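You operate a simulated robot arm through the tools that you are given. There is no shell and no other tool.

Carry out the task below with a simulated robot arm. There is one attempt and no reset: what you move stays moved.

Task
Power up the console and its computer, then set speed 500.
Fine: shut the computer door again.

It is judged by the outcome, as a careful person would: the job done as asked, and still so three seconds after it is handed in. It fails if anything else is knocked over, pushed out of place, dropped, spilled or broken.

Robot
A 6-joint arm with a two-finger parallel gripper, fixed in place. Base frame: the origin is on the floor under the middle of its stand, x ahead of it, y to its left, z up. Lengths are in mm, angles in degrees, forces in N, time in s.
With the tool pointing down near the work surface it reaches from about 320 to 700 mm from the base axis. Its first joint turns from -166.0 to 166.0 degrees. Payload 4.1 kg.
Tool frame: the origin (TCP) lies between the finger pads and is the grasp point; the fingertips stand 23 mm ahead of it; z points along the fingers, y is the line along which they close. The gripper opens to 94 mm. The fingers are 38 mm wide and 10 mm thick; the gripper's body (54 by 96 mm) begins 39 mm behind the TCP.
Orientation is told as [roll, pitch, yaw] about the base's x, y, z axes, in that order, counted from this pose: with the fingers straight down and closing along the base's y, the tool's x points along the base's -x, its y along +y and its z along -z.

Tools
- The arm moves only by the tool arm_command. Its argument "targets" is a list of rows, each a list of 3 entries, a list of its own where there are three numbers: the shift along the base's x, y, z in units of 50 mm (1.0 is 50 mm), then the turn, a rotation vector about the base's x, y, z in units of 6 degrees (1.0 is 6 degrees), then the opening, from 0 (shut) to 1 (fully open). In form: [[[dx, dy, dz], [rx, ry, rz], gripper], ...]. A call has 1 to 20 rows; each row shifts and turns the commanded pose from where the row before left it. A call with a number of a shift or a turn outside -1 to 1 is refused whole. Each row takes 0.2 s and may step no farther than 50 mm and 8.6 degrees from the row before; otherwise, or with a gripper value out of range, the whole call is refused. A pose out of reach is approached as far as the arm can. The call stops where the force on the tool passes 40 N (or 10 N more than at its start, if that is more) or the arm is blocked; 0.2 s more then pass. The fingers move at their own pace (about 45 mm/s each) and stop on an object; they squeeze with about 32 N. The grip force told is the motor's: it shows also when the fingers shut on nothing. Time passes only in rows, and 0.2 s behind the last, so rows that do not move let the fingers close. The reply holds the time, the measured pose of the TCP, the force on the tool along the base axes, the opening and the grip force, in the units named above and with some noise, with the torque about the TCP (base axes, N m) and any sound that the robot's microphone picked up, and new pictures: "pictures" is both (left out), scene, wrist or none.
- Cameras (640 x 400 px; columns grow to the right, rows downward): "scene" is fixed at [227.2, -647, 1415.3]; the picture's right is [1.00, -0.04, 0.00], its down [-0.01, -0.17, -0.98] and it looks along [0.04, 0.98, -0.17] (base axes); focal length 310 px, centre (320, 200). "wrist" rides on the gripper at [86, 16, -74] in the tool frame; the picture's right is [-0.18, 0.98, 0.00], its down [-0.58, -0.11, -0.81] and it looks along [-0.79, -0.15, 0.59] (tool axes); focal length 243 px, centre (320, 200). There is no depth. A picture from a camera that has moved, and an enlarged one, comes with that camera's place and axes in the base frame and with its lens. The place of the scene camera against the robot may be out by one fixed shift of up to 12 mm in any direction.
- slide_trunk(by): slides the trunk up (or, below 0, down) by that many mm; the arm rides with it, the base frame stays. It gives what a move gives, with no picture.
- close_up(camera, box): a new picture of the part [left, top, right, bottom] of that camera's present view, enlarged. The clock stands still meanwhile.
- hand_in(): hands the job in; it is judged then, once.

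Nothing tells you positions but the pictures and the camera data. Unless the task says otherwise, let go and move clear before handing in.

The tools are called after "Emit:" by a JSON object that holds its "op" and its "data". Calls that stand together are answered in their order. arm_command: Moves the arm, as the interface text tells. Its arguments: {"type":"object","properties":{"targets":{"type":"array"},"pictures":{"type":"string","enum":["both","scene","wrist","none"]}},"required":["targets"]} The other tools are called the same way: slide_trunk (by) moves the trunk up or down; close_up (camera, box) takes an enlarged picture of a part of a camera's view; hand_in () hands the job in.

At the start:

```text
clock: 0.0
ee_pos: [121.7, 271.2, 1361.5]
orientation: [-0.1, 0.1, 0.0]
wrist_force: [0.5, -0.1, -0.7]
moment: [-0.05, 0.01, 0.03]
finger_gap: 94.1
grasp_force: 0.0
trunk travel left (down, up): [-525.0, 65.0]
```

scene: 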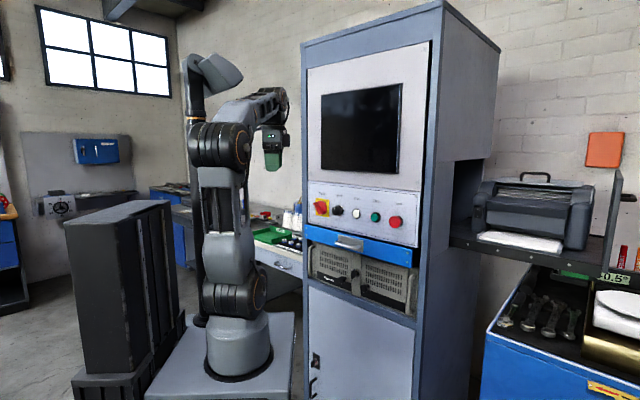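
wrist: 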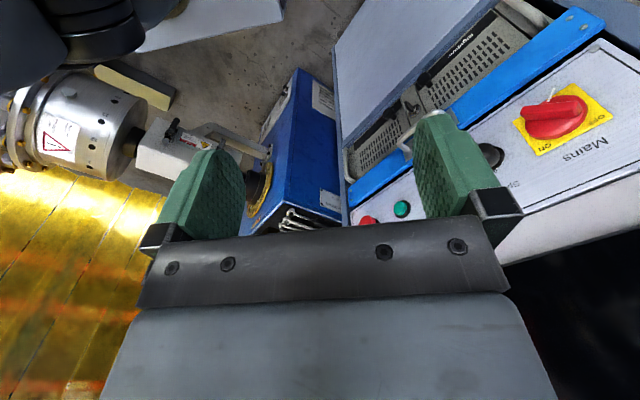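

I see a console cabinet with a red mains switch on yellow, a black knob, and a few buttons, with a computer behind a fold-down door below the panel. I'll look at the details before moving.

Emit:
{"op": "close_up", "data": {"camera": "scene", "box": [295, 170, 435, 257]}}

Emit:
{"op": "close_up", "data": {"camera": "scene", "box": [295, 220, 435, 320]}}

Emit:
{"op": "close_up", "data": {"camera": "wrist", "box": [320, 0, 640, 250]}}

Emit:
{"op": "close_up", "data": {"camera": "scene", "box": [290, 0, 510, 400]}}

```text
4.57 times, centred on (365, 214) of scene
camera zoom: at [227.2, -647.0, 1415.3], right [1.0, -0.04, 0.0], down [-0.01, -0.17, -0.98], along [0.04, 0.98, -0.17], focal length 1415 px, centre (114, 138)
```

zoom: 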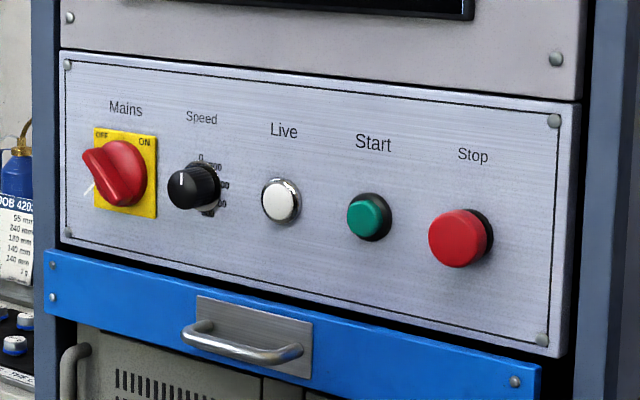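

```text
4.00 times, centred on (365, 270) of scene
camera zoom: at [227.2, -647.0, 1415.3], right [1.0, -0.04, 0.0], down [-0.01, -0.17, -0.98], along [0.04, 0.98, -0.17], focal length 1238 px, centre (140, -80)
```

zoom: 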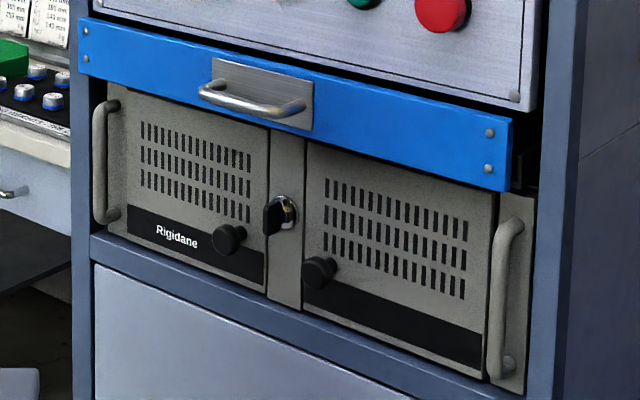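

```text
1.60 times, centred on (480, 125) of wrist
camera zoom: at [34.1, 288.2, 1437.1], right [0.18, 0.98, 0.0], down [0.58, -0.11, 0.81], along [0.79, -0.15, -0.59], focal length 388 px, centre (64, 320)
```

zoom: 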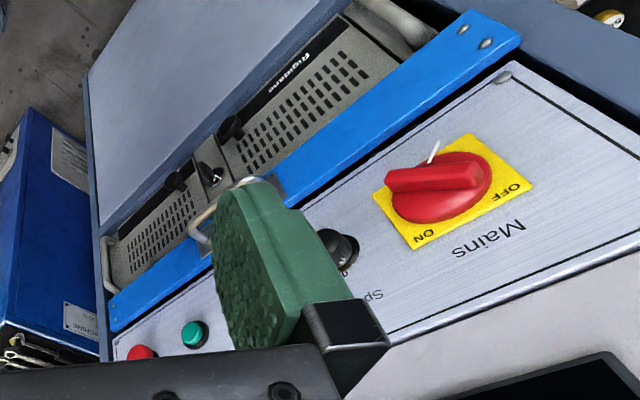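

```text
1.00 times, centred on (400, 200) of scene (not enlarged: the box is as wide or as high as the picture)
camera zoom: at [227.2, -647.0, 1415.3], right [1.0, -0.04, 0.0], down [-0.01, -0.17, -0.98], along [0.04, 0.98, -0.17], focal length 310 px, centre (240, 200)
```

zoom: 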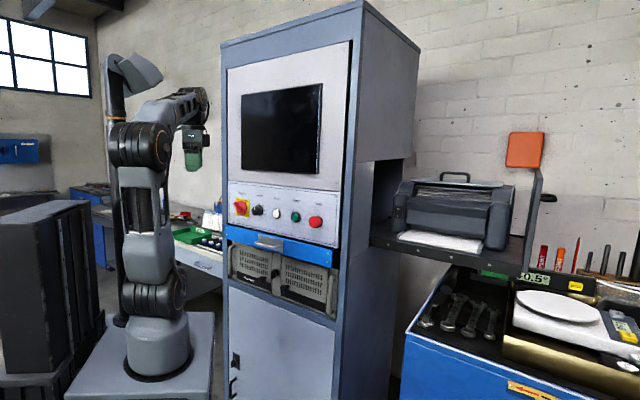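

The console's control panel faces the robot at roughly 45° (normal towards it, about 580 mm away, buttons at z≈1165). The computer, with its twin doors and key, sits lower at z≈940. I'll turn the tool so the wrist camera looks squarely at the panel.

Emit:
{"op": "arm_command", "data": {"targets": [[[0, 0, 0], [0, 0, 1], 1], [[0, 0, 0], [0, 0, 1], 1], [[0, 0, 0], [0, 0, 1], 1], [[0, 0, 0], [0, 0, 1], 1], [[0, 0, 0], [0, 0, 1], 1], [[0, 0, 0], [0, 0, 1], 1], [[0, 0, 0], [0, 0, 1], 1]], "pictures": "both"}}

```text
clock: 1.6
ee_pos: [121.5, 271.9, 1361.3]
orientation: [0.0, 0.0, 42.2]
wrist_force: [-0.1, 0.1, -0.6]
moment: [0.0, 0.02, 0.01]
finger_gap: 94.0
grasp_force: 0.0
trunk travel left (down, up): [-525.0, 65.0]
camera wrist: at [45.5, 226.1, 1437.2], right [-0.52, 0.85, 0.0], down [0.5, 0.31, 0.81], along [0.69, 0.42, -0.59], focal length 243 px, centre (320, 200)
```

scene: 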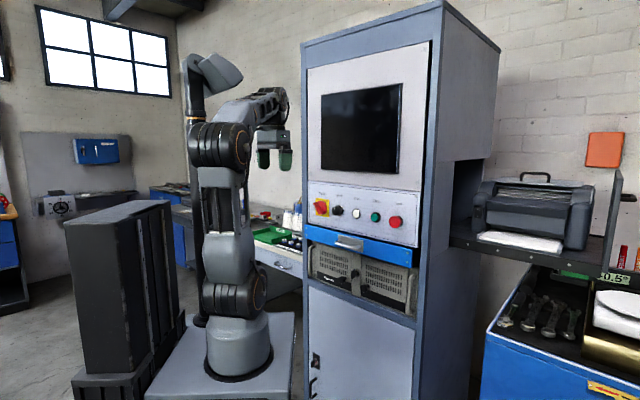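
wrist: 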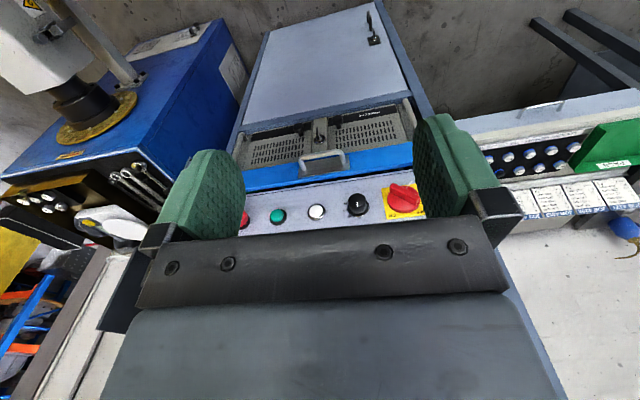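

The wrist camera now sees the panel and the computer squarely, though upside down. I'll zoom in to measure them.

Emit:
{"op": "close_up", "data": {"camera": "wrist", "box": [225, 95, 425, 240]}}

Emit:
{"op": "close_up", "data": {"camera": "wrist", "box": [230, 90, 430, 190]}}

Emit:
{"op": "close_up", "data": {"camera": "wrist", "box": [230, 0, 450, 137]}}

```text
2.76 times, centred on (325, 168) of wrist
camera zoom: at [45.5, 226.1, 1437.2], right [-0.52, 0.85, 0.0], down [0.5, 0.31, 0.81], along [0.69, 0.42, -0.59], focal length 669 px, centre (306, 290)
```

zoom: 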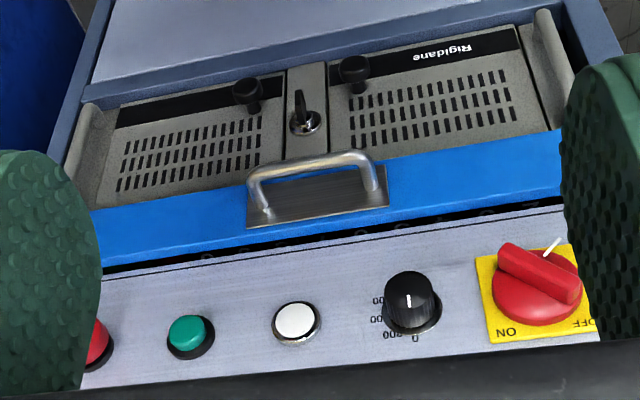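

```text
3.20 times, centred on (330, 140) of wrist
camera zoom: at [45.5, 226.1, 1437.2], right [-0.52, 0.85, 0.0], down [0.5, 0.31, 0.81], along [0.69, 0.42, -0.59], focal length 776 px, centre (288, 392)
```

zoom: 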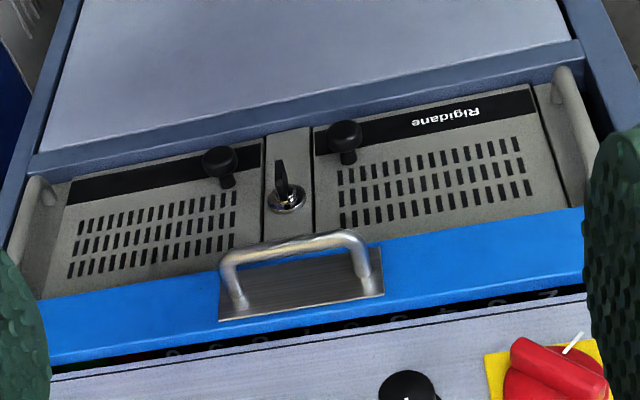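

```text
2.91 times, centred on (340, 68) of wrist
camera zoom: at [45.5, 226.1, 1437.2], right [-0.52, 0.85, 0.0], down [0.5, 0.31, 0.81], along [0.69, 0.42, -0.59], focal length 706 px, centre (262, 582)
```

zoom: 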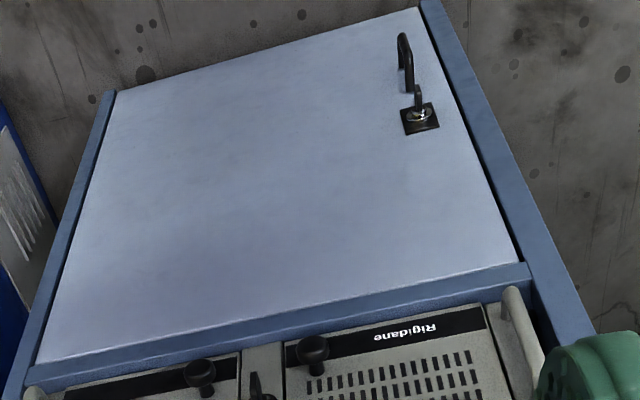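

The panel, the drawer and the computer with its key and two knobs are all visible from here. I'll zoom harder on the mains switch, the speed scale and the key.

Emit:
{"op": "close_up", "data": {"camera": "wrist", "box": [335, 175, 425, 225]}}

Emit:
{"op": "close_up", "data": {"camera": "wrist", "box": [285, 110, 365, 160]}}

Emit:
{"op": "close_up", "data": {"camera": "scene", "box": [305, 190, 365, 228]}}

Emit:
{"op": "close_up", "data": {"camera": "scene", "box": [325, 250, 405, 300]}}

```text
7.11 times, centred on (380, 200) of wrist
camera zoom: at [45.5, 226.1, 1437.2], right [-0.52, 0.85, 0.0], down [0.5, 0.31, 0.81], along [0.69, 0.42, -0.59], focal length 1725 px, centre (-107, 200)
```

zoom: 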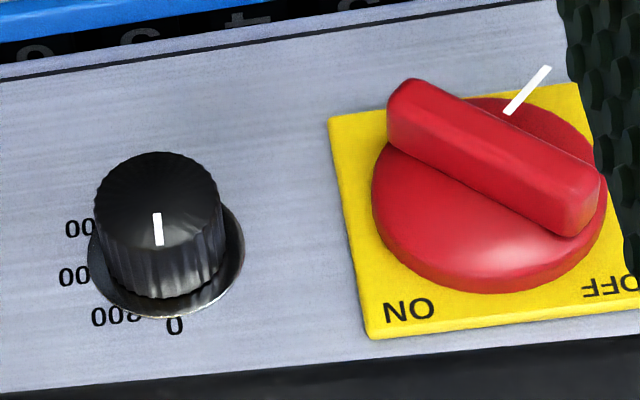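

```text
8.00 times, centred on (325, 135) of wrist
camera zoom: at [45.5, 226.1, 1437.2], right [-0.52, 0.85, 0.0], down [0.5, 0.31, 0.81], along [0.69, 0.42, -0.59], focal length 1941 px, centre (280, 720)
```

zoom: 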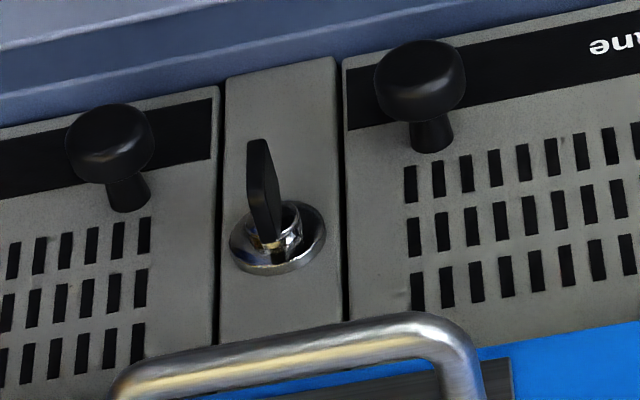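

```text
10.53 times, centred on (335, 209) of scene
camera zoom: at [227.2, -647.0, 1415.3], right [1.0, -0.04, 0.0], down [-0.01, -0.17, -0.98], along [0.04, 0.98, -0.17], focal length 3259 px, centre (162, 105)
```

zoom: 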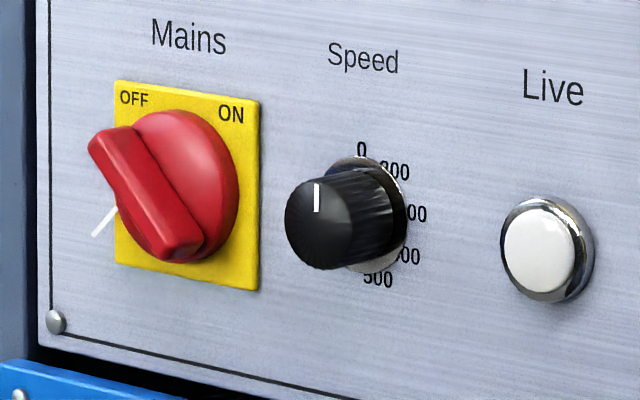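

```text
8.00 times, centred on (365, 275) of scene
camera zoom: at [227.2, -647.0, 1415.3], right [1.0, -0.04, 0.0], down [-0.01, -0.17, -0.98], along [0.04, 0.98, -0.17], focal length 2477 px, centre (-40, -400)
```

zoom: 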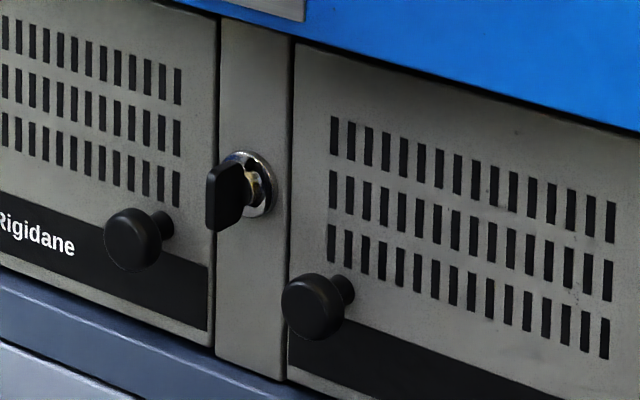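

All the controls are readable: mains bar at OFF, speed pointer at 0 with 500 at the bottom of its scale, key in the centre strip of the computer. I'll lower the trunk, then tilt the tool up for a frontal view from below the fingers.

Emit:
{"op": "slide_trunk", "data": {"by": -150}}

Emit:
{"op": "arm_command", "data": {"targets": [[[0.189, 0.171, -0.165], [0.893, -0.989, 0], 1], [[0.189, 0.171, -0.165], [0.893, -0.989, 0], 1], [[0.189, 0.171, -0.165], [0.893, -0.989, 0], 1], [[0.189, 0.171, -0.165], [0.893, -0.989, 0], 1], [[0.189, 0.171, -0.165], [0.893, -0.989, 0], 1], [[0.189, 0.171, -0.165], [0.893, -0.989, 0], 1], [[0.189, 0.171, -0.165], [0.893, -0.989, 0], 1], [[0.189, 0.171, -0.165], [0.893, -0.989, 0], 1]], "pictures": "both"}}

```text
clock: 3.4
ee_pos: [121.2, 271.8, 1212.8]
orientation: [0.0, 0.1, 42.0]
wrist_force: [-0.3, 0.1, -0.5]
moment: [-0.04, 0.0, -0.01]
finger_gap: 93.9
grasp_force: 0.0
trunk travel left (down, up): [-375.0, 215.0]
```

```text
clock: 5.2
ee_pos: [197.4, 341.1, 1146.6]
orientation: [0.5, -64.0, 41.8]
wrist_force: [-0.7, -0.1, -1.4]
moment: [0.01, 0.0, -0.01]
finger_gap: 94.2
grasp_force: 0.1
trunk travel left (down, up): [-375.0, 215.0]
camera wrist: at [107.2, 283.3, 1102.0], right [-0.6, 0.78, 0.17], down [-0.27, -0.4, 0.88], along [0.75, 0.48, 0.45], focal length 243 px, centre (320, 200)
```

scene: 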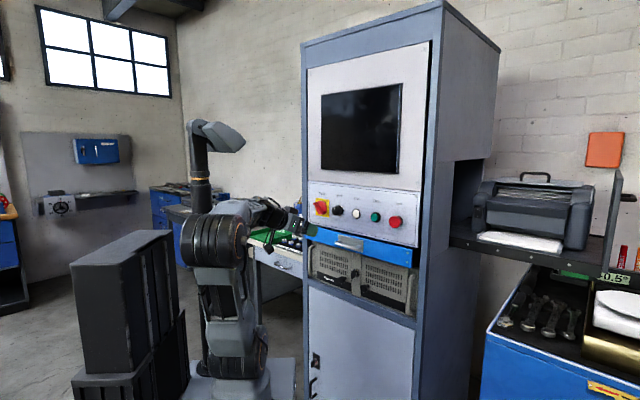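
wrist: 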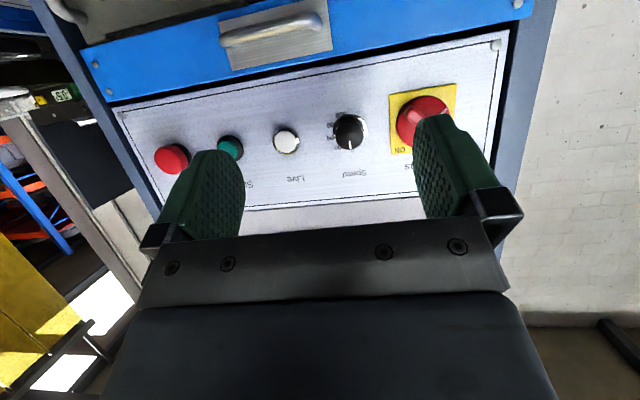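

The view from below is clear. I'll zoom in to fix positions by comparing the two wrist views.

Emit:
{"op": "close_up", "data": {"camera": "wrist", "box": [300, 60, 500, 185]}}

Emit:
{"op": "close_up", "data": {"camera": "wrist", "box": [100, 60, 340, 210]}}

Emit:
{"op": "close_up", "data": {"camera": "wrist", "box": [315, 90, 395, 140]}}

```text
3.20 times, centred on (400, 122) of wrist
camera zoom: at [107.2, 283.3, 1102.0], right [-0.6, 0.78, 0.17], down [-0.27, -0.4, 0.88], along [0.75, 0.48, 0.45], focal length 776 px, centre (64, 448)
```

zoom: 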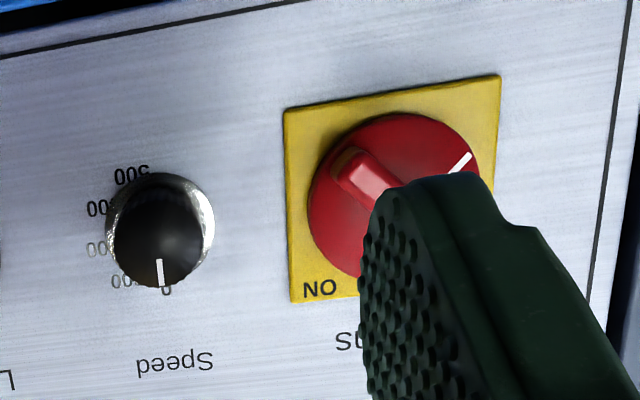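

```text
2.67 times, centred on (220, 135) of wrist
camera zoom: at [107.2, 283.3, 1102.0], right [-0.6, 0.78, 0.17], down [-0.27, -0.4, 0.88], along [0.75, 0.48, 0.45], focal length 647 px, centre (587, 373)
```

zoom: 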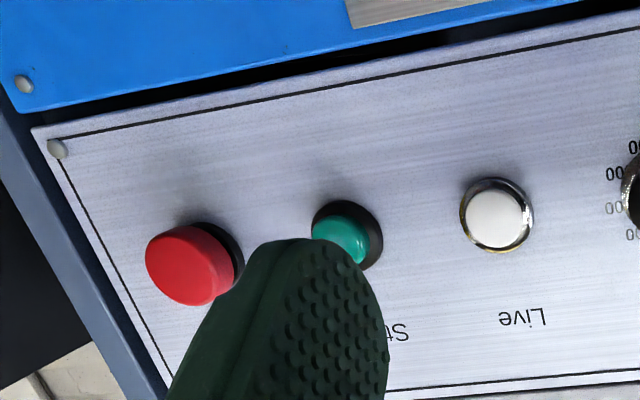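

```text
8.00 times, centred on (355, 115) of wrist
camera zoom: at [107.2, 283.3, 1102.0], right [-0.6, 0.78, 0.17], down [-0.27, -0.4, 0.88], along [0.75, 0.48, 0.45], focal length 1941 px, centre (40, 880)
```

zoom: 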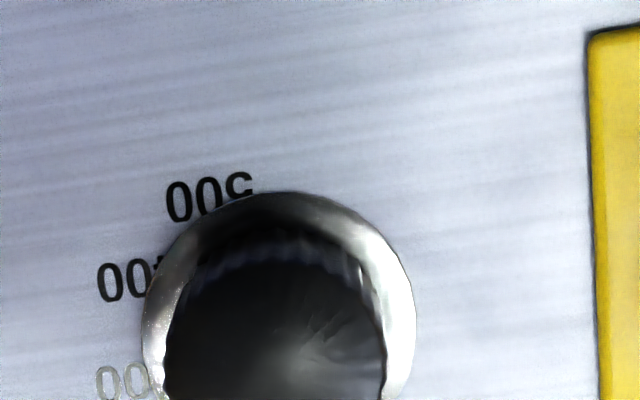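

Comparing the two wrist views puts the panel vertical, facing azimuth 45°, at 585 mm along that direction. Mains is at about (275, 552, 1170), with its bar 30 mm proud and lying diagonally towards OFF. I'll bring the gripper level in front of it, rolled −45° to straddle the bar.

Emit:
{"op": "arm_command", "data": {"targets": [[[0.0065, 0.2486, 0.042], [0, 0, 0.483], 0.6], [[0.0065, 0.2486, 0.042], [0.766, -0.766, 0], 0.6], [[0.0065, 0.2486, 0.042], [0.766, -0.766, 0], 0.6], [[0.0065, 0.2486, 0.042], [0.766, -0.766, 0], 0.6], [[0.0065, 0.2486, 0.042], [0.766, -0.766, 0], 0.6], [[0.0065, 0.2486, 0.042], [-0.884, -0.884, 0], 0.6], [[0.0065, 0.2486, 0.042], [-0.884, -0.884, 0], 0.6], [[0.0065, 0.2486, 0.042], [-0.884, -0.884, 0], 0.6], [[0.0065, 0.2486, 0.042], [-0.884, -0.884, 0], 0.6], [[0.0065, 0.2486, 0.042], [-0.884, -0.884, 0], 0.6], [[0.0065, 0.2486, 0.042], [-0.884, -0.884, 0], 0.6]], "pictures": "both"}}

```text
clock: 7.5
ee_pos: [199.3, 477.8, 1169.7]
orientation: [-89.9, -44.9, 135.0]
wrist_force: [0.0, -0.6, 0.1]
moment: [-0.02, 0.0, -0.02]
finger_gap: 56.6
grasp_force: 0.1
trunk travel left (down, up): [-375.0, 215.0]
camera wrist: at [181.1, 390.0, 1097.8], right [-0.58, 0.58, -0.57], down [-0.81, -0.33, 0.49], along [0.1, 0.74, 0.66], focal length 243 px, centre (320, 200)
```

scene: 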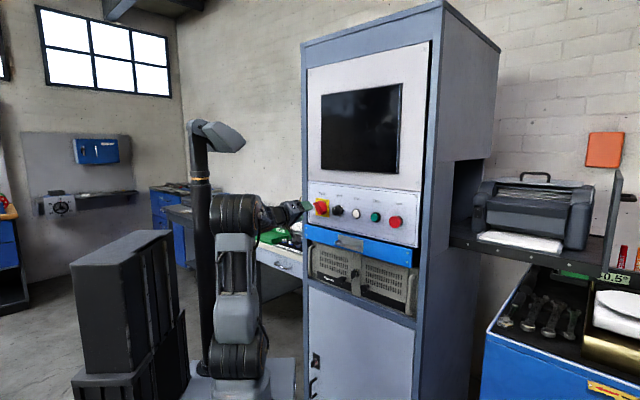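
wrist: 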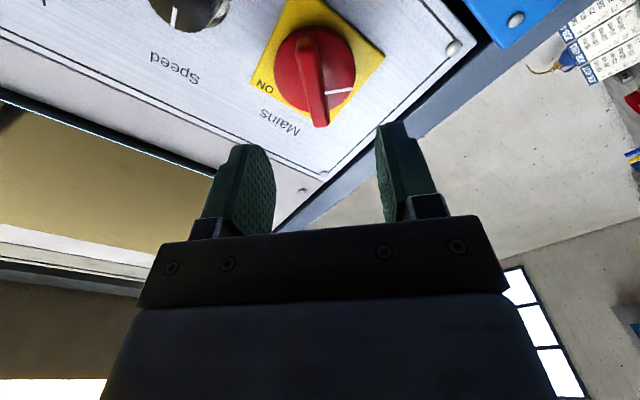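

The fingers straddle the bar direction. I'll zoom to check alignment before going in.

Emit:
{"op": "close_up", "data": {"camera": "wrist", "box": [230, 0, 430, 125]}}

Emit:
{"op": "close_up", "data": {"camera": "scene", "box": [285, 180, 365, 230]}}

```text
3.20 times, centred on (330, 62) of wrist
camera zoom: at [181.1, 390.0, 1097.8], right [-0.58, 0.58, -0.57], down [-0.81, -0.33, 0.49], along [0.1, 0.74, 0.66], focal length 776 px, centre (288, 640)
```

zoom: 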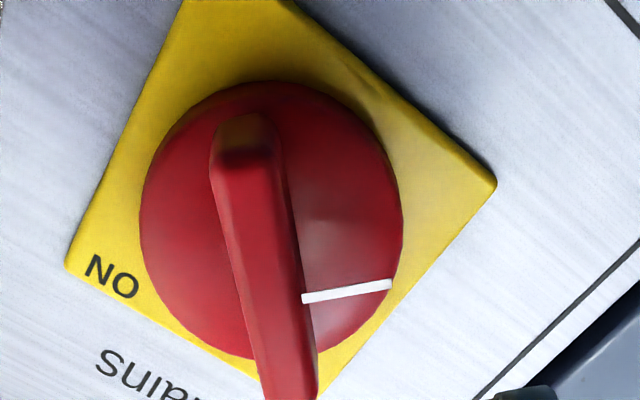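

```text
8.00 times, centred on (325, 205) of scene
camera zoom: at [227.2, -647.0, 1415.3], right [1.0, -0.04, 0.0], down [-0.01, -0.17, -0.98], along [0.04, 0.98, -0.17], focal length 2477 px, centre (280, 160)
```

zoom: 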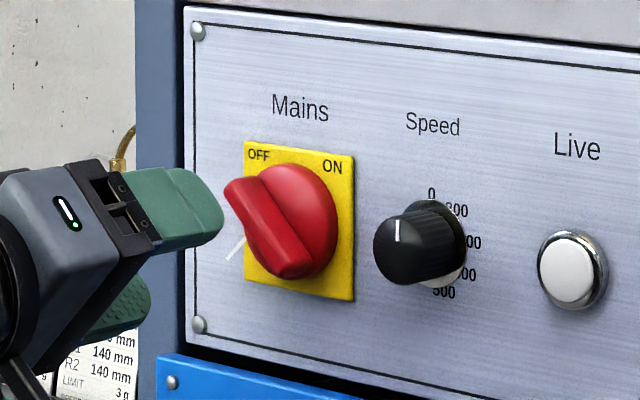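

The bar lines up with the fingers apart from about 3.5 mm sideways. I'll correct that and move in until the fingertips just overlap the bar.

Emit:
{"op": "arm_command", "data": {"targets": [[[0.2068, 0.1891, 0.0125], [0, 0, 0], 0.6], [[0.2068, 0.1891, 0.0125], [0, 0, 0], 0.6], [[0.2068, 0.1891, 0.0125], [0, 0, 0], 0.6], [[0.2068, 0.1891, 0.0125], [0, 0, 0], 0.6]], "pictures": "both"}}

Emit:
{"op": "close_up", "data": {"camera": "scene", "box": [295, 185, 359, 225]}}

Emit:
{"op": "close_up", "data": {"camera": "wrist", "box": [200, 30, 440, 180]}}

```text
clock: 8.6
ee_pos: [241.4, 515.1, 1170.9]
orientation: [-90.0, -45.1, 134.9]
wrist_force: [0.5, -0.4, -0.4]
moment: [-0.02, 0.0, 0.0]
finger_gap: 56.6
grasp_force: 0.2
trunk travel left (down, up): [-375.0, 215.0]
camera wrist: at [222.9, 428.1, 1099.8], right [-0.58, 0.58, -0.56], down [-0.81, -0.33, 0.49], along [0.1, 0.74, 0.67], focal length 243 px, centre (320, 200)
```

scene: 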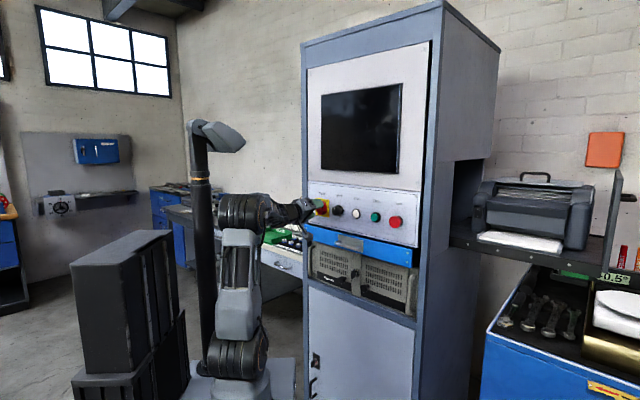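
wrist: 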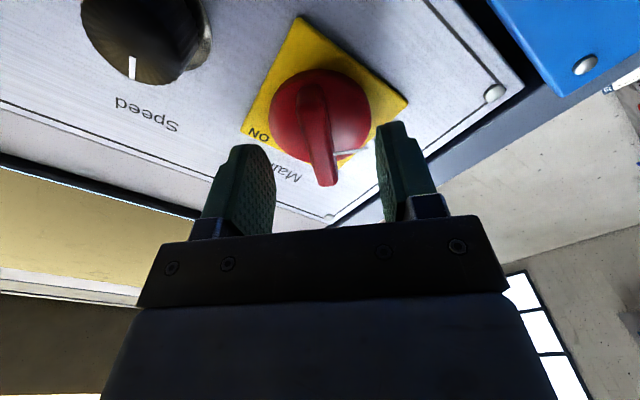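

```text
10.00 times, centred on (327, 205) of scene
camera zoom: at [227.2, -647.0, 1415.3], right [1.0, -0.04, 0.0], down [-0.01, -0.17, -0.98], along [0.04, 0.98, -0.17], focal length 3096 px, centre (250, 150)
```

zoom: 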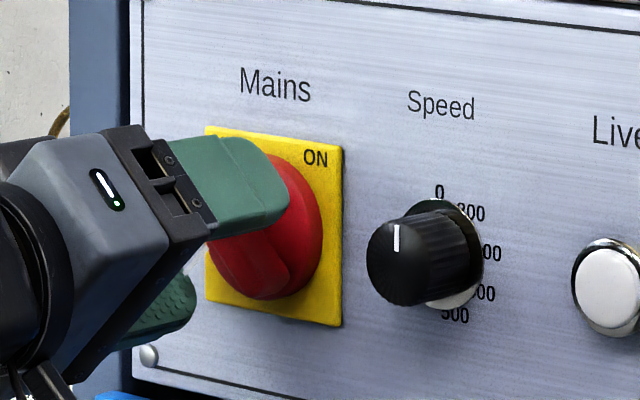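

```text
2.67 times, centred on (320, 105) of wrist
camera zoom: at [222.9, 428.1, 1099.8], right [-0.58, 0.58, -0.56], down [-0.81, -0.33, 0.49], along [0.1, 0.74, 0.67], focal length 647 px, centre (320, 453)
```

zoom: 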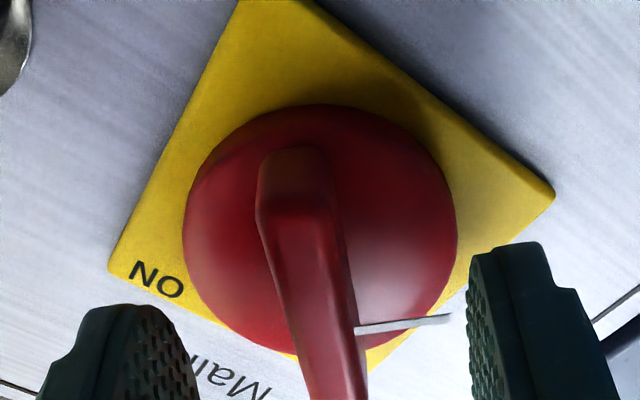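

The fingertips are just level with the bar's front, with the bar centred between them. I'll go 9 mm deeper and close on it.

Emit:
{"op": "arm_command", "data": {"targets": [[[0.0636, 0.0636, 0], [0, 0, 0], 0.6], [[0.0636, 0.0636, 0], [0, 0, 0], 0.6], [[0, 0, 0], [0, 0, 0], 0], [[0, 0, 0], [0, 0, 0], 0], [[0, 0, 0], [0, 0, 0], 0], [[0, 0, 0], [0, 0, 0], 0]], "pictures": "both"}}

Emit:
{"op": "close_up", "data": {"camera": "wrist", "box": [200, 30, 440, 180]}}

```text
clock: 9.9
ee_pos: [247.2, 522.6, 1170.7]
orientation: [-90.0, -45.0, 135.0]
wrist_force: [-0.3, 0.7, -1.4]
moment: [0.12, -0.13, 0.14]
finger_gap: 12.6
grasp_force: 44.9
trunk travel left (down, up): [-375.0, 215.0]
camera wrist: at [229.0, 434.5, 1099.6], right [-0.58, 0.58, -0.56], down [-0.81, -0.33, 0.49], along [0.1, 0.74, 0.67], focal length 243 px, centre (320, 200)
```

scene: 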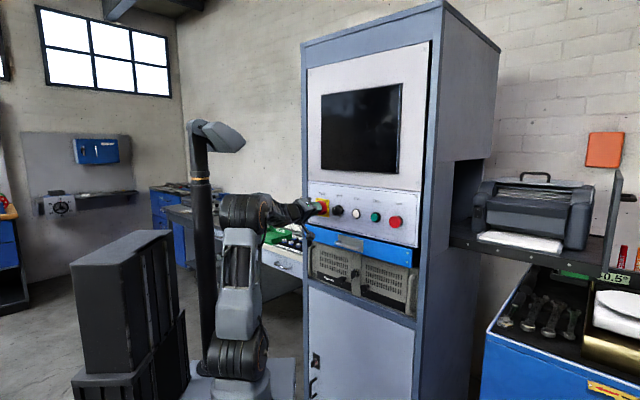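
wrist: 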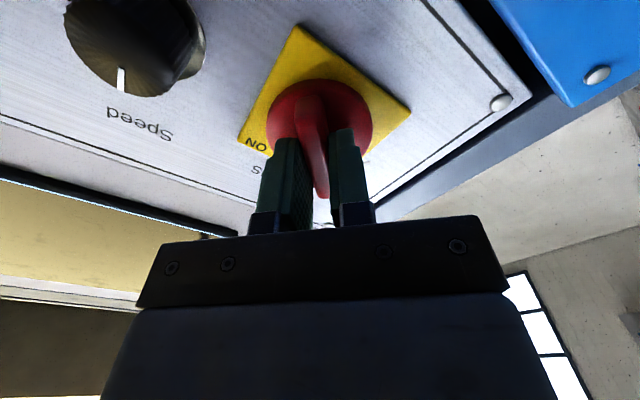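

```text
2.67 times, centred on (320, 105) of wrist
camera zoom: at [229.0, 434.5, 1099.6], right [-0.58, 0.58, -0.56], down [-0.81, -0.33, 0.49], along [0.1, 0.74, 0.67], focal length 647 px, centre (320, 453)
```

zoom: 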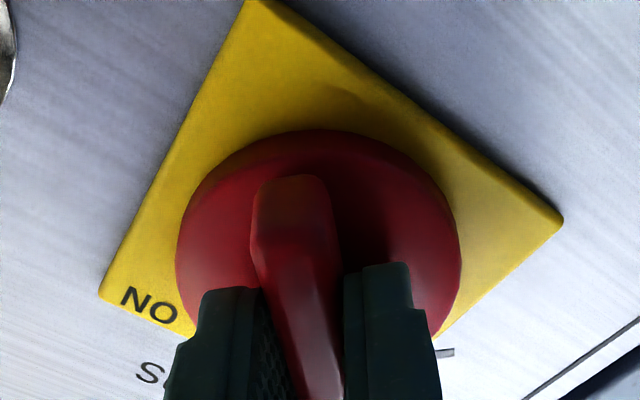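

The bar is gripped at 12.6 mm, centred on the switch axis. Now I'll turn it clockwise by 90°, from OFF to ON.

Emit:
{"op": "arm_command", "data": {"targets": [[[0, 0, 0], [0.884, 0.884, 0], 0], [[0, 0, 0], [0.884, 0.884, 0], 0], [[0, 0, 0], [0.884, 0.884, 0], 0], [[0, 0, 0], [0.884, 0.884, 0], 0], [[0, 0, 0], [0.884, 0.884, 0], 0], [[0, 0, 0], [0.884, 0.884, 0], 0], [[0, 0, 0], [0.884, 0.884, 0], 0], [[0, 0, 0], [0.884, 0.884, 0], 0], [[0, 0, 0], [0.884, 0.884, 0], 0], [[0, 0, 0], [0.884, 0.884, 0], 0], [[0, 0, 0], [0.884, 0.884, 0], 0], [[0, 0, 0], [0.884, 0.884, 0], 0]], "pictures": "both"}}

Emit:
{"op": "close_up", "data": {"camera": "scene", "box": [295, 180, 415, 255]}}

```text
clock: 12.6
ee_pos: [248.7, 519.9, 1170.9]
orientation: [89.9, -44.8, -44.9]
wrist_force: [8.2, -7.5, -2.3]
moment: [-0.79, 0.48, 0.77]
finger_gap: 13.1
grasp_force: 45.2
trunk travel left (down, up): [-375.0, 215.0]
camera wrist: at [144.1, 519.4, 1122.8], right [-0.4, 0.4, 0.83], down [-0.22, -0.92, 0.33], along [0.89, -0.05, 0.45], focal length 243 px, centre (320, 200)
```

scene: 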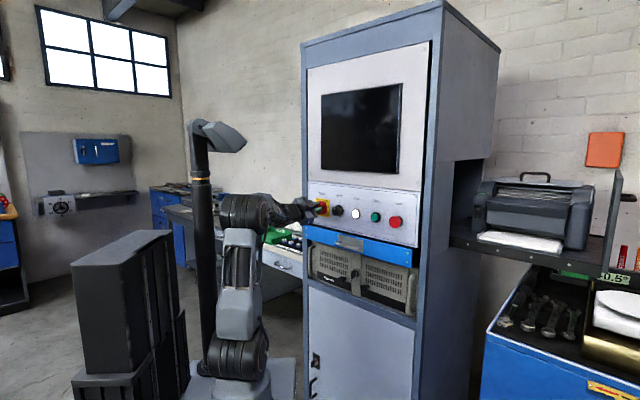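
wrist: 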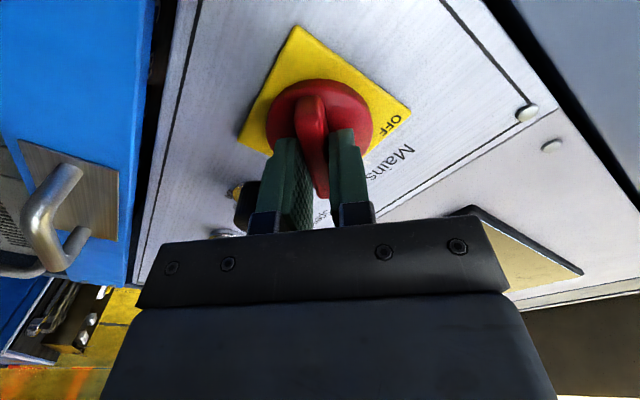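

```text
5.33 times, centred on (355, 218) of scene
camera zoom: at [227.2, -647.0, 1415.3], right [1.0, -0.04, 0.0], down [-0.01, -0.17, -0.98], along [0.04, 0.98, -0.17], focal length 1651 px, centre (133, 107)
```

zoom: 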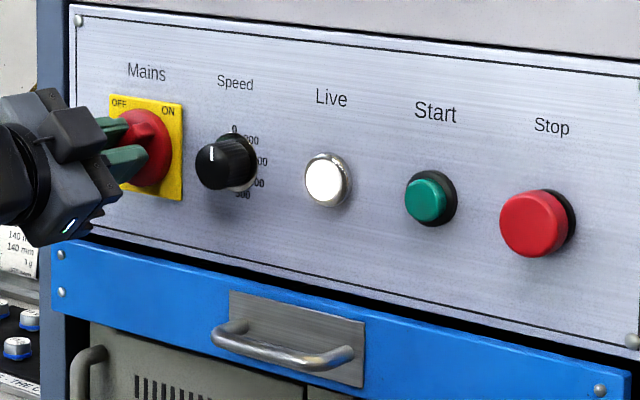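

The Live lamp is lit, so mains is ON. I'll open the fingers and back straight off.

Emit:
{"op": "arm_command", "data": {"targets": [[[0, 0, 0], [0, 0, 0], 0.6], [[0, 0, 0], [0, 0, 0], 0.6], [[0, 0, 0], [0, 0, 0], 0.6], [[0, 0, 0], [0, 0, 0], 0.6], [[-0.283, -0.283, 0], [0, 0, 0], 0.6], [[-0.283, -0.283, 0], [0, 0, 0], 0.6], [[-0.283, -0.283, 0], [0, 0, 0], 0.6], [[-0.283, -0.283, 0], [0, 0, 0], 0.6], [[-0.283, -0.283, 0], [0, 0, 0], 0.6]], "pictures": "both"}}

Emit:
{"op": "close_up", "data": {"camera": "scene", "box": [295, 180, 415, 255]}}

```text
clock: 14.6
ee_pos: [176.2, 451.8, 1171.5]
orientation: [90.0, -45.0, -44.9]
wrist_force: [-0.2, 0.5, -0.1]
moment: [-0.02, -0.01, 0.01]
finger_gap: 56.5
grasp_force: 0.2
trunk travel left (down, up): [-375.0, 215.0]
camera wrist: at [72.0, 449.7, 1122.7], right [-0.4, 0.4, 0.83], down [-0.22, -0.92, 0.33], along [0.89, -0.05, 0.45], focal length 243 px, centre (320, 200)
```

scene: 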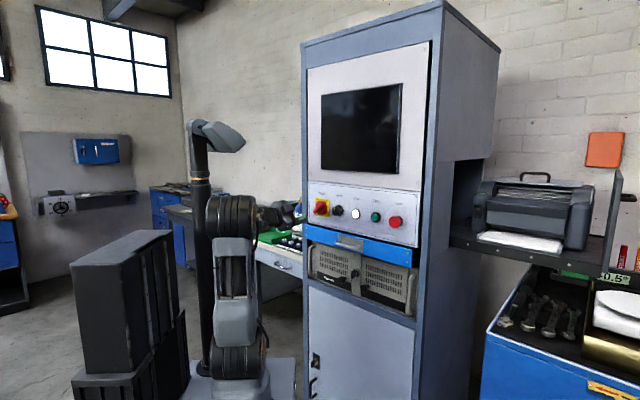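
wrist: 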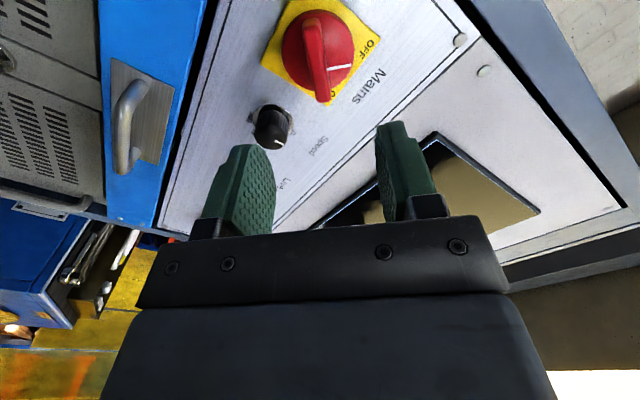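

```text
5.33 times, centred on (355, 218) of scene
camera zoom: at [227.2, -647.0, 1415.3], right [1.0, -0.04, 0.0], down [-0.01, -0.17, -0.98], along [0.04, 0.98, -0.17], focal length 1651 px, centre (133, 107)
```

zoom: 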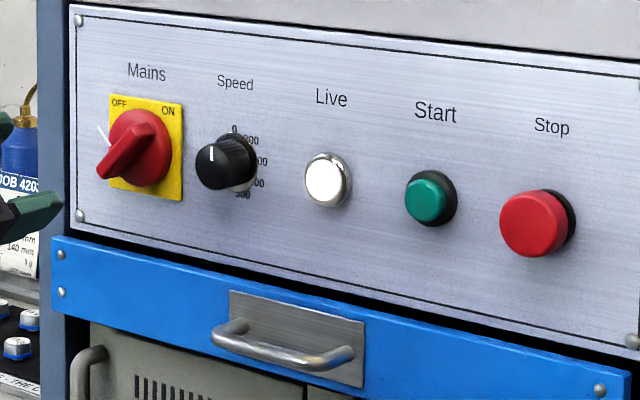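

Mains now reads ON. Next I'll bring the gripper back to neutral roll and lower it to look straight at the computer.

Emit:
{"op": "arm_command", "data": {"targets": [[[0.1228, -0.2474, -0.409], [-0.884, -0.884, 0], 0.6], [[0.1228, -0.2474, -0.409], [-0.884, -0.884, 0], 0.6], [[0.1228, -0.2474, -0.409], [-0.884, -0.884, 0], 0.6], [[0.1228, -0.2474, -0.409], [-0.884, -0.884, 0], 0.6], [[0.1228, -0.2474, -0.409], [-0.884, -0.884, 0], 0.6], [[0.1228, -0.2474, -0.409], [-0.884, -0.884, 0], 0.6], [[0.1228, -0.2474, -0.409], [-0.884, 0.884, 0], 1], [[0.1228, -0.2474, -0.409], [-0.884, 0.884, 0], 1], [[0.1228, -0.2474, -0.409], [-0.884, 0.884, 0], 1], [[0.1228, -0.2474, -0.409], [-0.884, 0.884, 0], 1]], "pictures": "both"}}

Emit:
{"op": "close_up", "data": {"camera": "wrist", "box": [160, 0, 480, 200]}}

```text
clock: 16.8
ee_pos: [238.2, 329.6, 969.4]
orientation: [0.2, -59.8, 45.0]
wrist_force: [0.4, 0.6, -0.7]
moment: [0.01, 0.0, 0.04]
finger_gap: 93.9
grasp_force: 0.0
trunk travel left (down, up): [-375.0, 215.0]
camera wrist: at [149.4, 263.3, 931.8], right [-0.63, 0.76, 0.16], down [-0.21, -0.36, 0.91], along [0.75, 0.54, 0.39], focal length 243 px, centre (320, 200)
```

scene: 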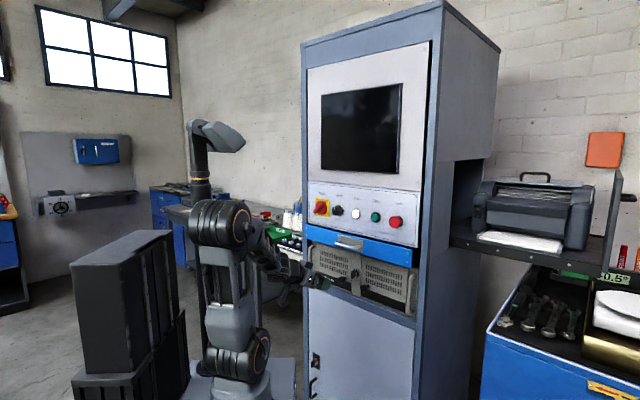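
wrist: 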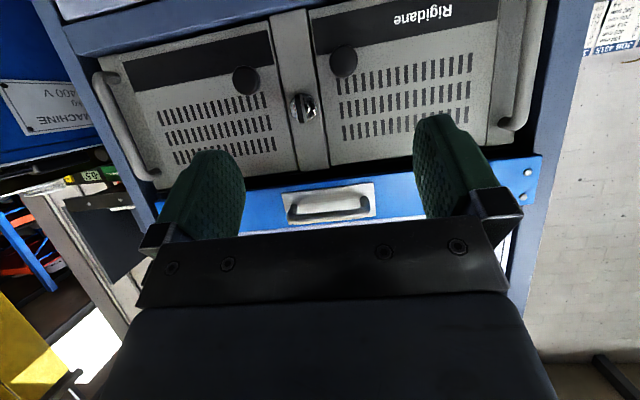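

```text
2.00 times, centred on (320, 100) of wrist
camera zoom: at [149.4, 263.3, 931.8], right [-0.63, 0.76, 0.16], down [-0.21, -0.36, 0.91], along [0.75, 0.54, 0.39], focal length 485 px, centre (320, 400)
```

zoom: 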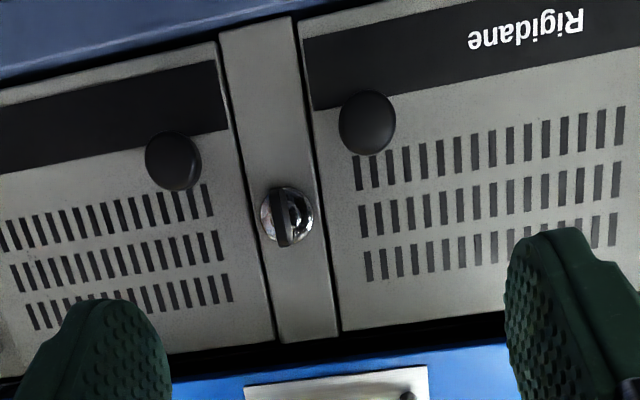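

Both computer doors, their knobs and the key are in view. I'll zoom in on the key and the door edges to see how the doors hinge and latch.

Emit:
{"op": "close_up", "data": {"camera": "wrist", "box": [270, 80, 340, 124]}}

Emit:
{"op": "close_up", "data": {"camera": "wrist", "box": [90, 20, 290, 145]}}

Emit:
{"op": "close_up", "data": {"camera": "wrist", "box": [300, 0, 540, 150]}}

Emit:
{"op": "close_up", "data": {"camera": "scene", "box": [300, 225, 428, 325]}}

```text
9.09 times, centred on (305, 102) of wrist
camera zoom: at [149.4, 263.3, 931.8], right [-0.63, 0.76, 0.16], down [-0.21, -0.36, 0.91], along [0.75, 0.54, 0.39], focal length 2206 px, centre (456, 1091)
```

zoom: 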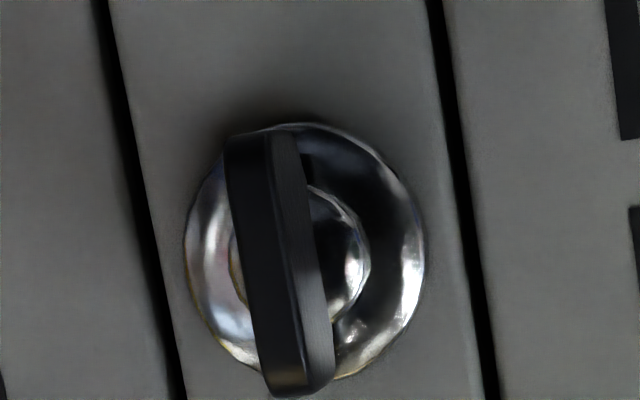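

```text
3.20 times, centred on (190, 82) of wrist
camera zoom: at [149.4, 263.3, 931.8], right [-0.63, 0.76, 0.16], down [-0.21, -0.36, 0.91], along [0.75, 0.54, 0.39], focal length 776 px, centre (736, 576)
```

zoom: 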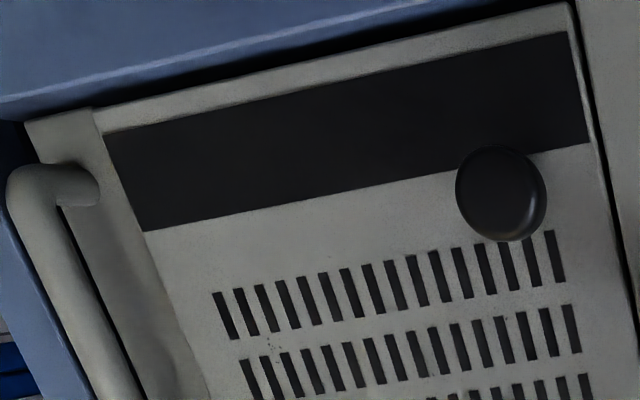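

```text
2.67 times, centred on (420, 75) of wrist
camera zoom: at [149.4, 263.3, 931.8], right [-0.63, 0.76, 0.16], down [-0.21, -0.36, 0.91], along [0.75, 0.54, 0.39], focal length 647 px, centre (53, 533)
```

zoom: 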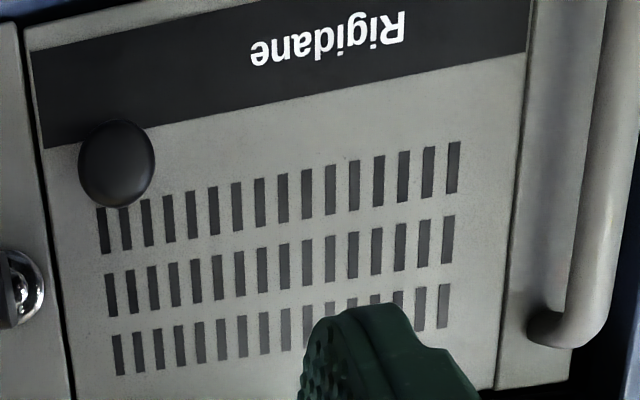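

```text
4.00 times, centred on (364, 275) of scene
camera zoom: at [227.2, -647.0, 1415.3], right [1.0, -0.04, 0.0], down [-0.01, -0.17, -0.98], along [0.04, 0.98, -0.17], focal length 1238 px, centre (144, -100)
```

zoom: 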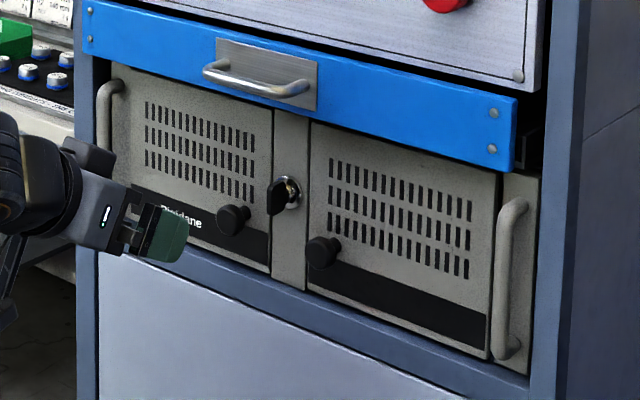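

The knobs stand about 25 mm proud at z≈905, left at b≈+84 and right at b≈−19 across the panel, with hinges presumably on the outer edges. I'll level the tool in front of the left door's knob and try a gentle pull.

Emit:
{"op": "arm_command", "data": {"targets": [[[0.2445, 0.3815, -0.322], [0.884, -0.884, 0], 0.7], [[0.2445, 0.3815, -0.322], [0.884, -0.884, 0], 0.7], [[0.2445, 0.3815, -0.322], [0.884, -0.884, 0], 0.7], [[0.2445, 0.3815, -0.322], [0.884, -0.884, 0], 0.7]], "pictures": "both"}}

Emit:
{"op": "close_up", "data": {"camera": "wrist", "box": [160, 0, 480, 200]}}

Emit:
{"op": "close_up", "data": {"camera": "scene", "box": [300, 230, 400, 300]}}

```text
clock: 17.8
ee_pos: [289.1, 406.1, 904.8]
orientation: [118.4, -89.7, -73.3]
wrist_force: [0.0, -0.2, 0.8]
moment: [-0.03, 0.02, -0.01]
finger_gap: 65.6
grasp_force: 0.0
out of reach, approached as far as the arm can: row 1
trunk travel left (down, up): [-375.0, 215.0]
camera wrist: at [223.2, 365.6, 818.9], right [-0.7, 0.69, 0.19], down [-0.49, -0.65, 0.58], along [0.52, 0.31, 0.79], focal length 243 px, centre (320, 200)
```

scene: 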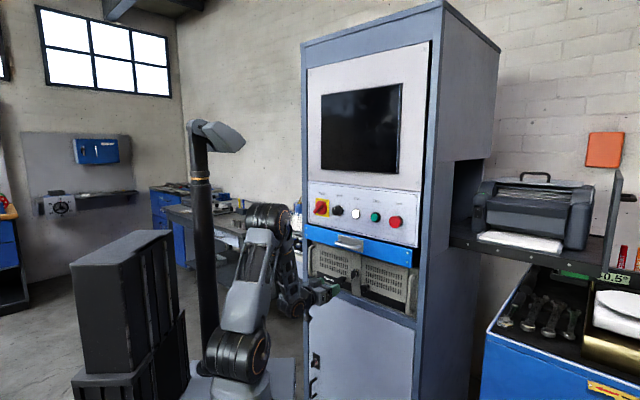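
wrist: 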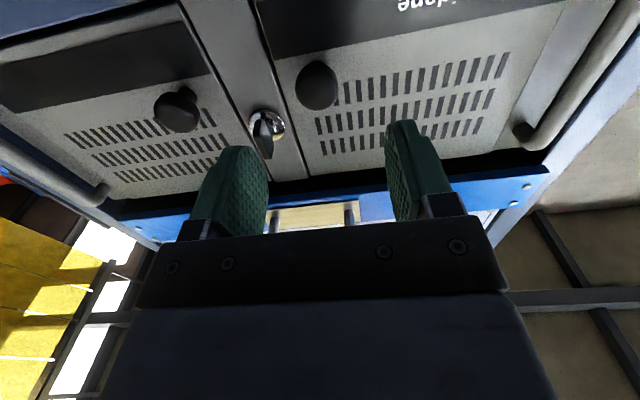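

```text
2.00 times, centred on (320, 100) of wrist
camera zoom: at [223.2, 365.6, 818.9], right [-0.7, 0.69, 0.19], down [-0.49, -0.65, 0.58], along [0.52, 0.31, 0.79], focal length 485 px, centre (320, 400)
```

zoom: 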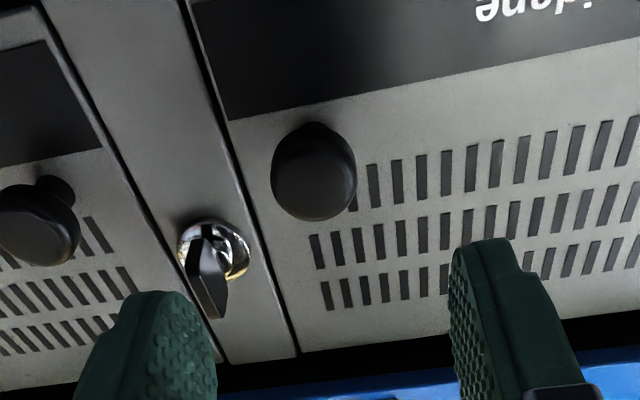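

```text
5.71 times, centred on (350, 265) of scene
camera zoom: at [227.2, -647.0, 1415.3], right [1.0, -0.04, 0.0], down [-0.01, -0.17, -0.98], along [0.04, 0.98, -0.17], focal length 1769 px, centre (149, -171)
```

zoom: 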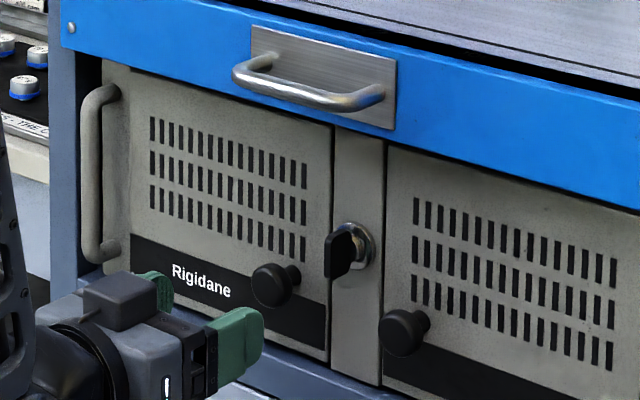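

The left knob is centred between the fingers. I'll narrow the opening, move in to straddle it, and close.

Emit:
{"op": "arm_command", "data": {"targets": [[[0.1966, 0.1966, 0], [0, 0, 0], 0.52], [[0.1966, 0.1966, 0], [0, 0, 0], 0.52], [[0.1966, 0.1966, 0], [0, 0, 0], 0.52], [[0.1966, 0.1966, 0], [0, 0, 0], 0.52], [[0.1966, 0.1966, 0], [0, 0, 0], 0.52], [[0, 0, 0], [0, 0, 0], 0], [[0, 0, 0], [0, 0, 0], 0], [[0, 0, 0], [0, 0, 0], 0]], "pictures": "both"}}

Emit:
{"op": "close_up", "data": {"camera": "wrist", "box": [160, 0, 480, 200]}}

```text
clock: 19.6
ee_pos: [337.8, 454.7, 903.3]
orientation: [64.7, -89.9, -19.8]
wrist_force: [6.3, -6.7, -1.5]
moment: [-0.02, -0.09, -0.3]
finger_gap: 28.4
grasp_force: 45.2
trunk travel left (down, up): [-375.0, 215.0]
camera wrist: at [272.8, 413.3, 818.8], right [-0.69, 0.7, 0.19], down [-0.49, -0.65, 0.58], along [0.53, 0.31, 0.79], focal length 243 px, centre (320, 200)
```

scene: 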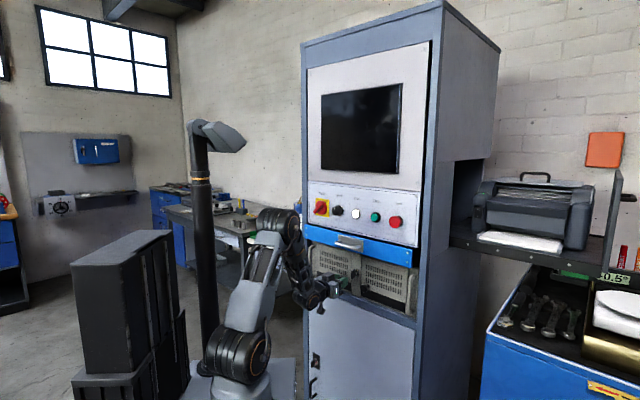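
wrist: 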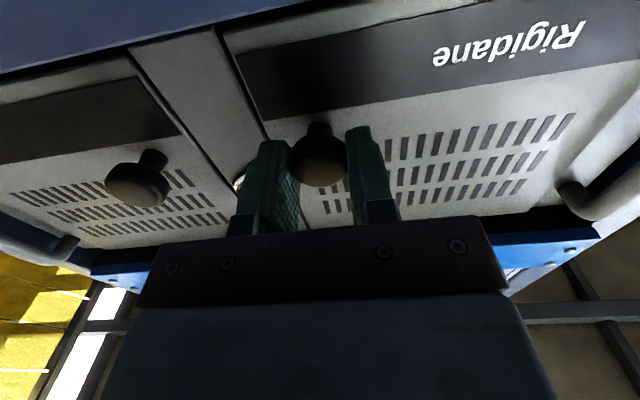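

```text
2.00 times, centred on (320, 100) of wrist
camera zoom: at [272.8, 413.3, 818.8], right [-0.69, 0.7, 0.19], down [-0.49, -0.65, 0.58], along [0.53, 0.31, 0.79], focal length 485 px, centre (320, 400)
```

zoom: 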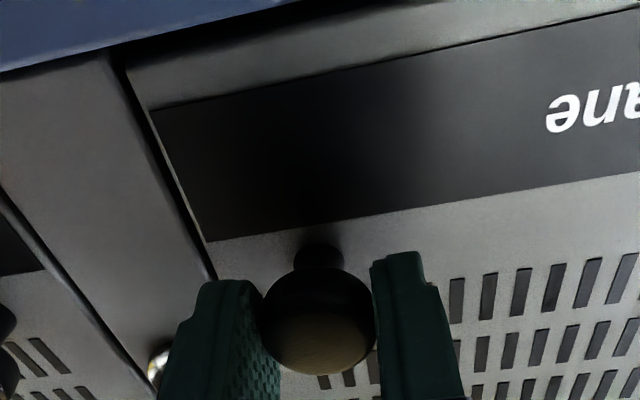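

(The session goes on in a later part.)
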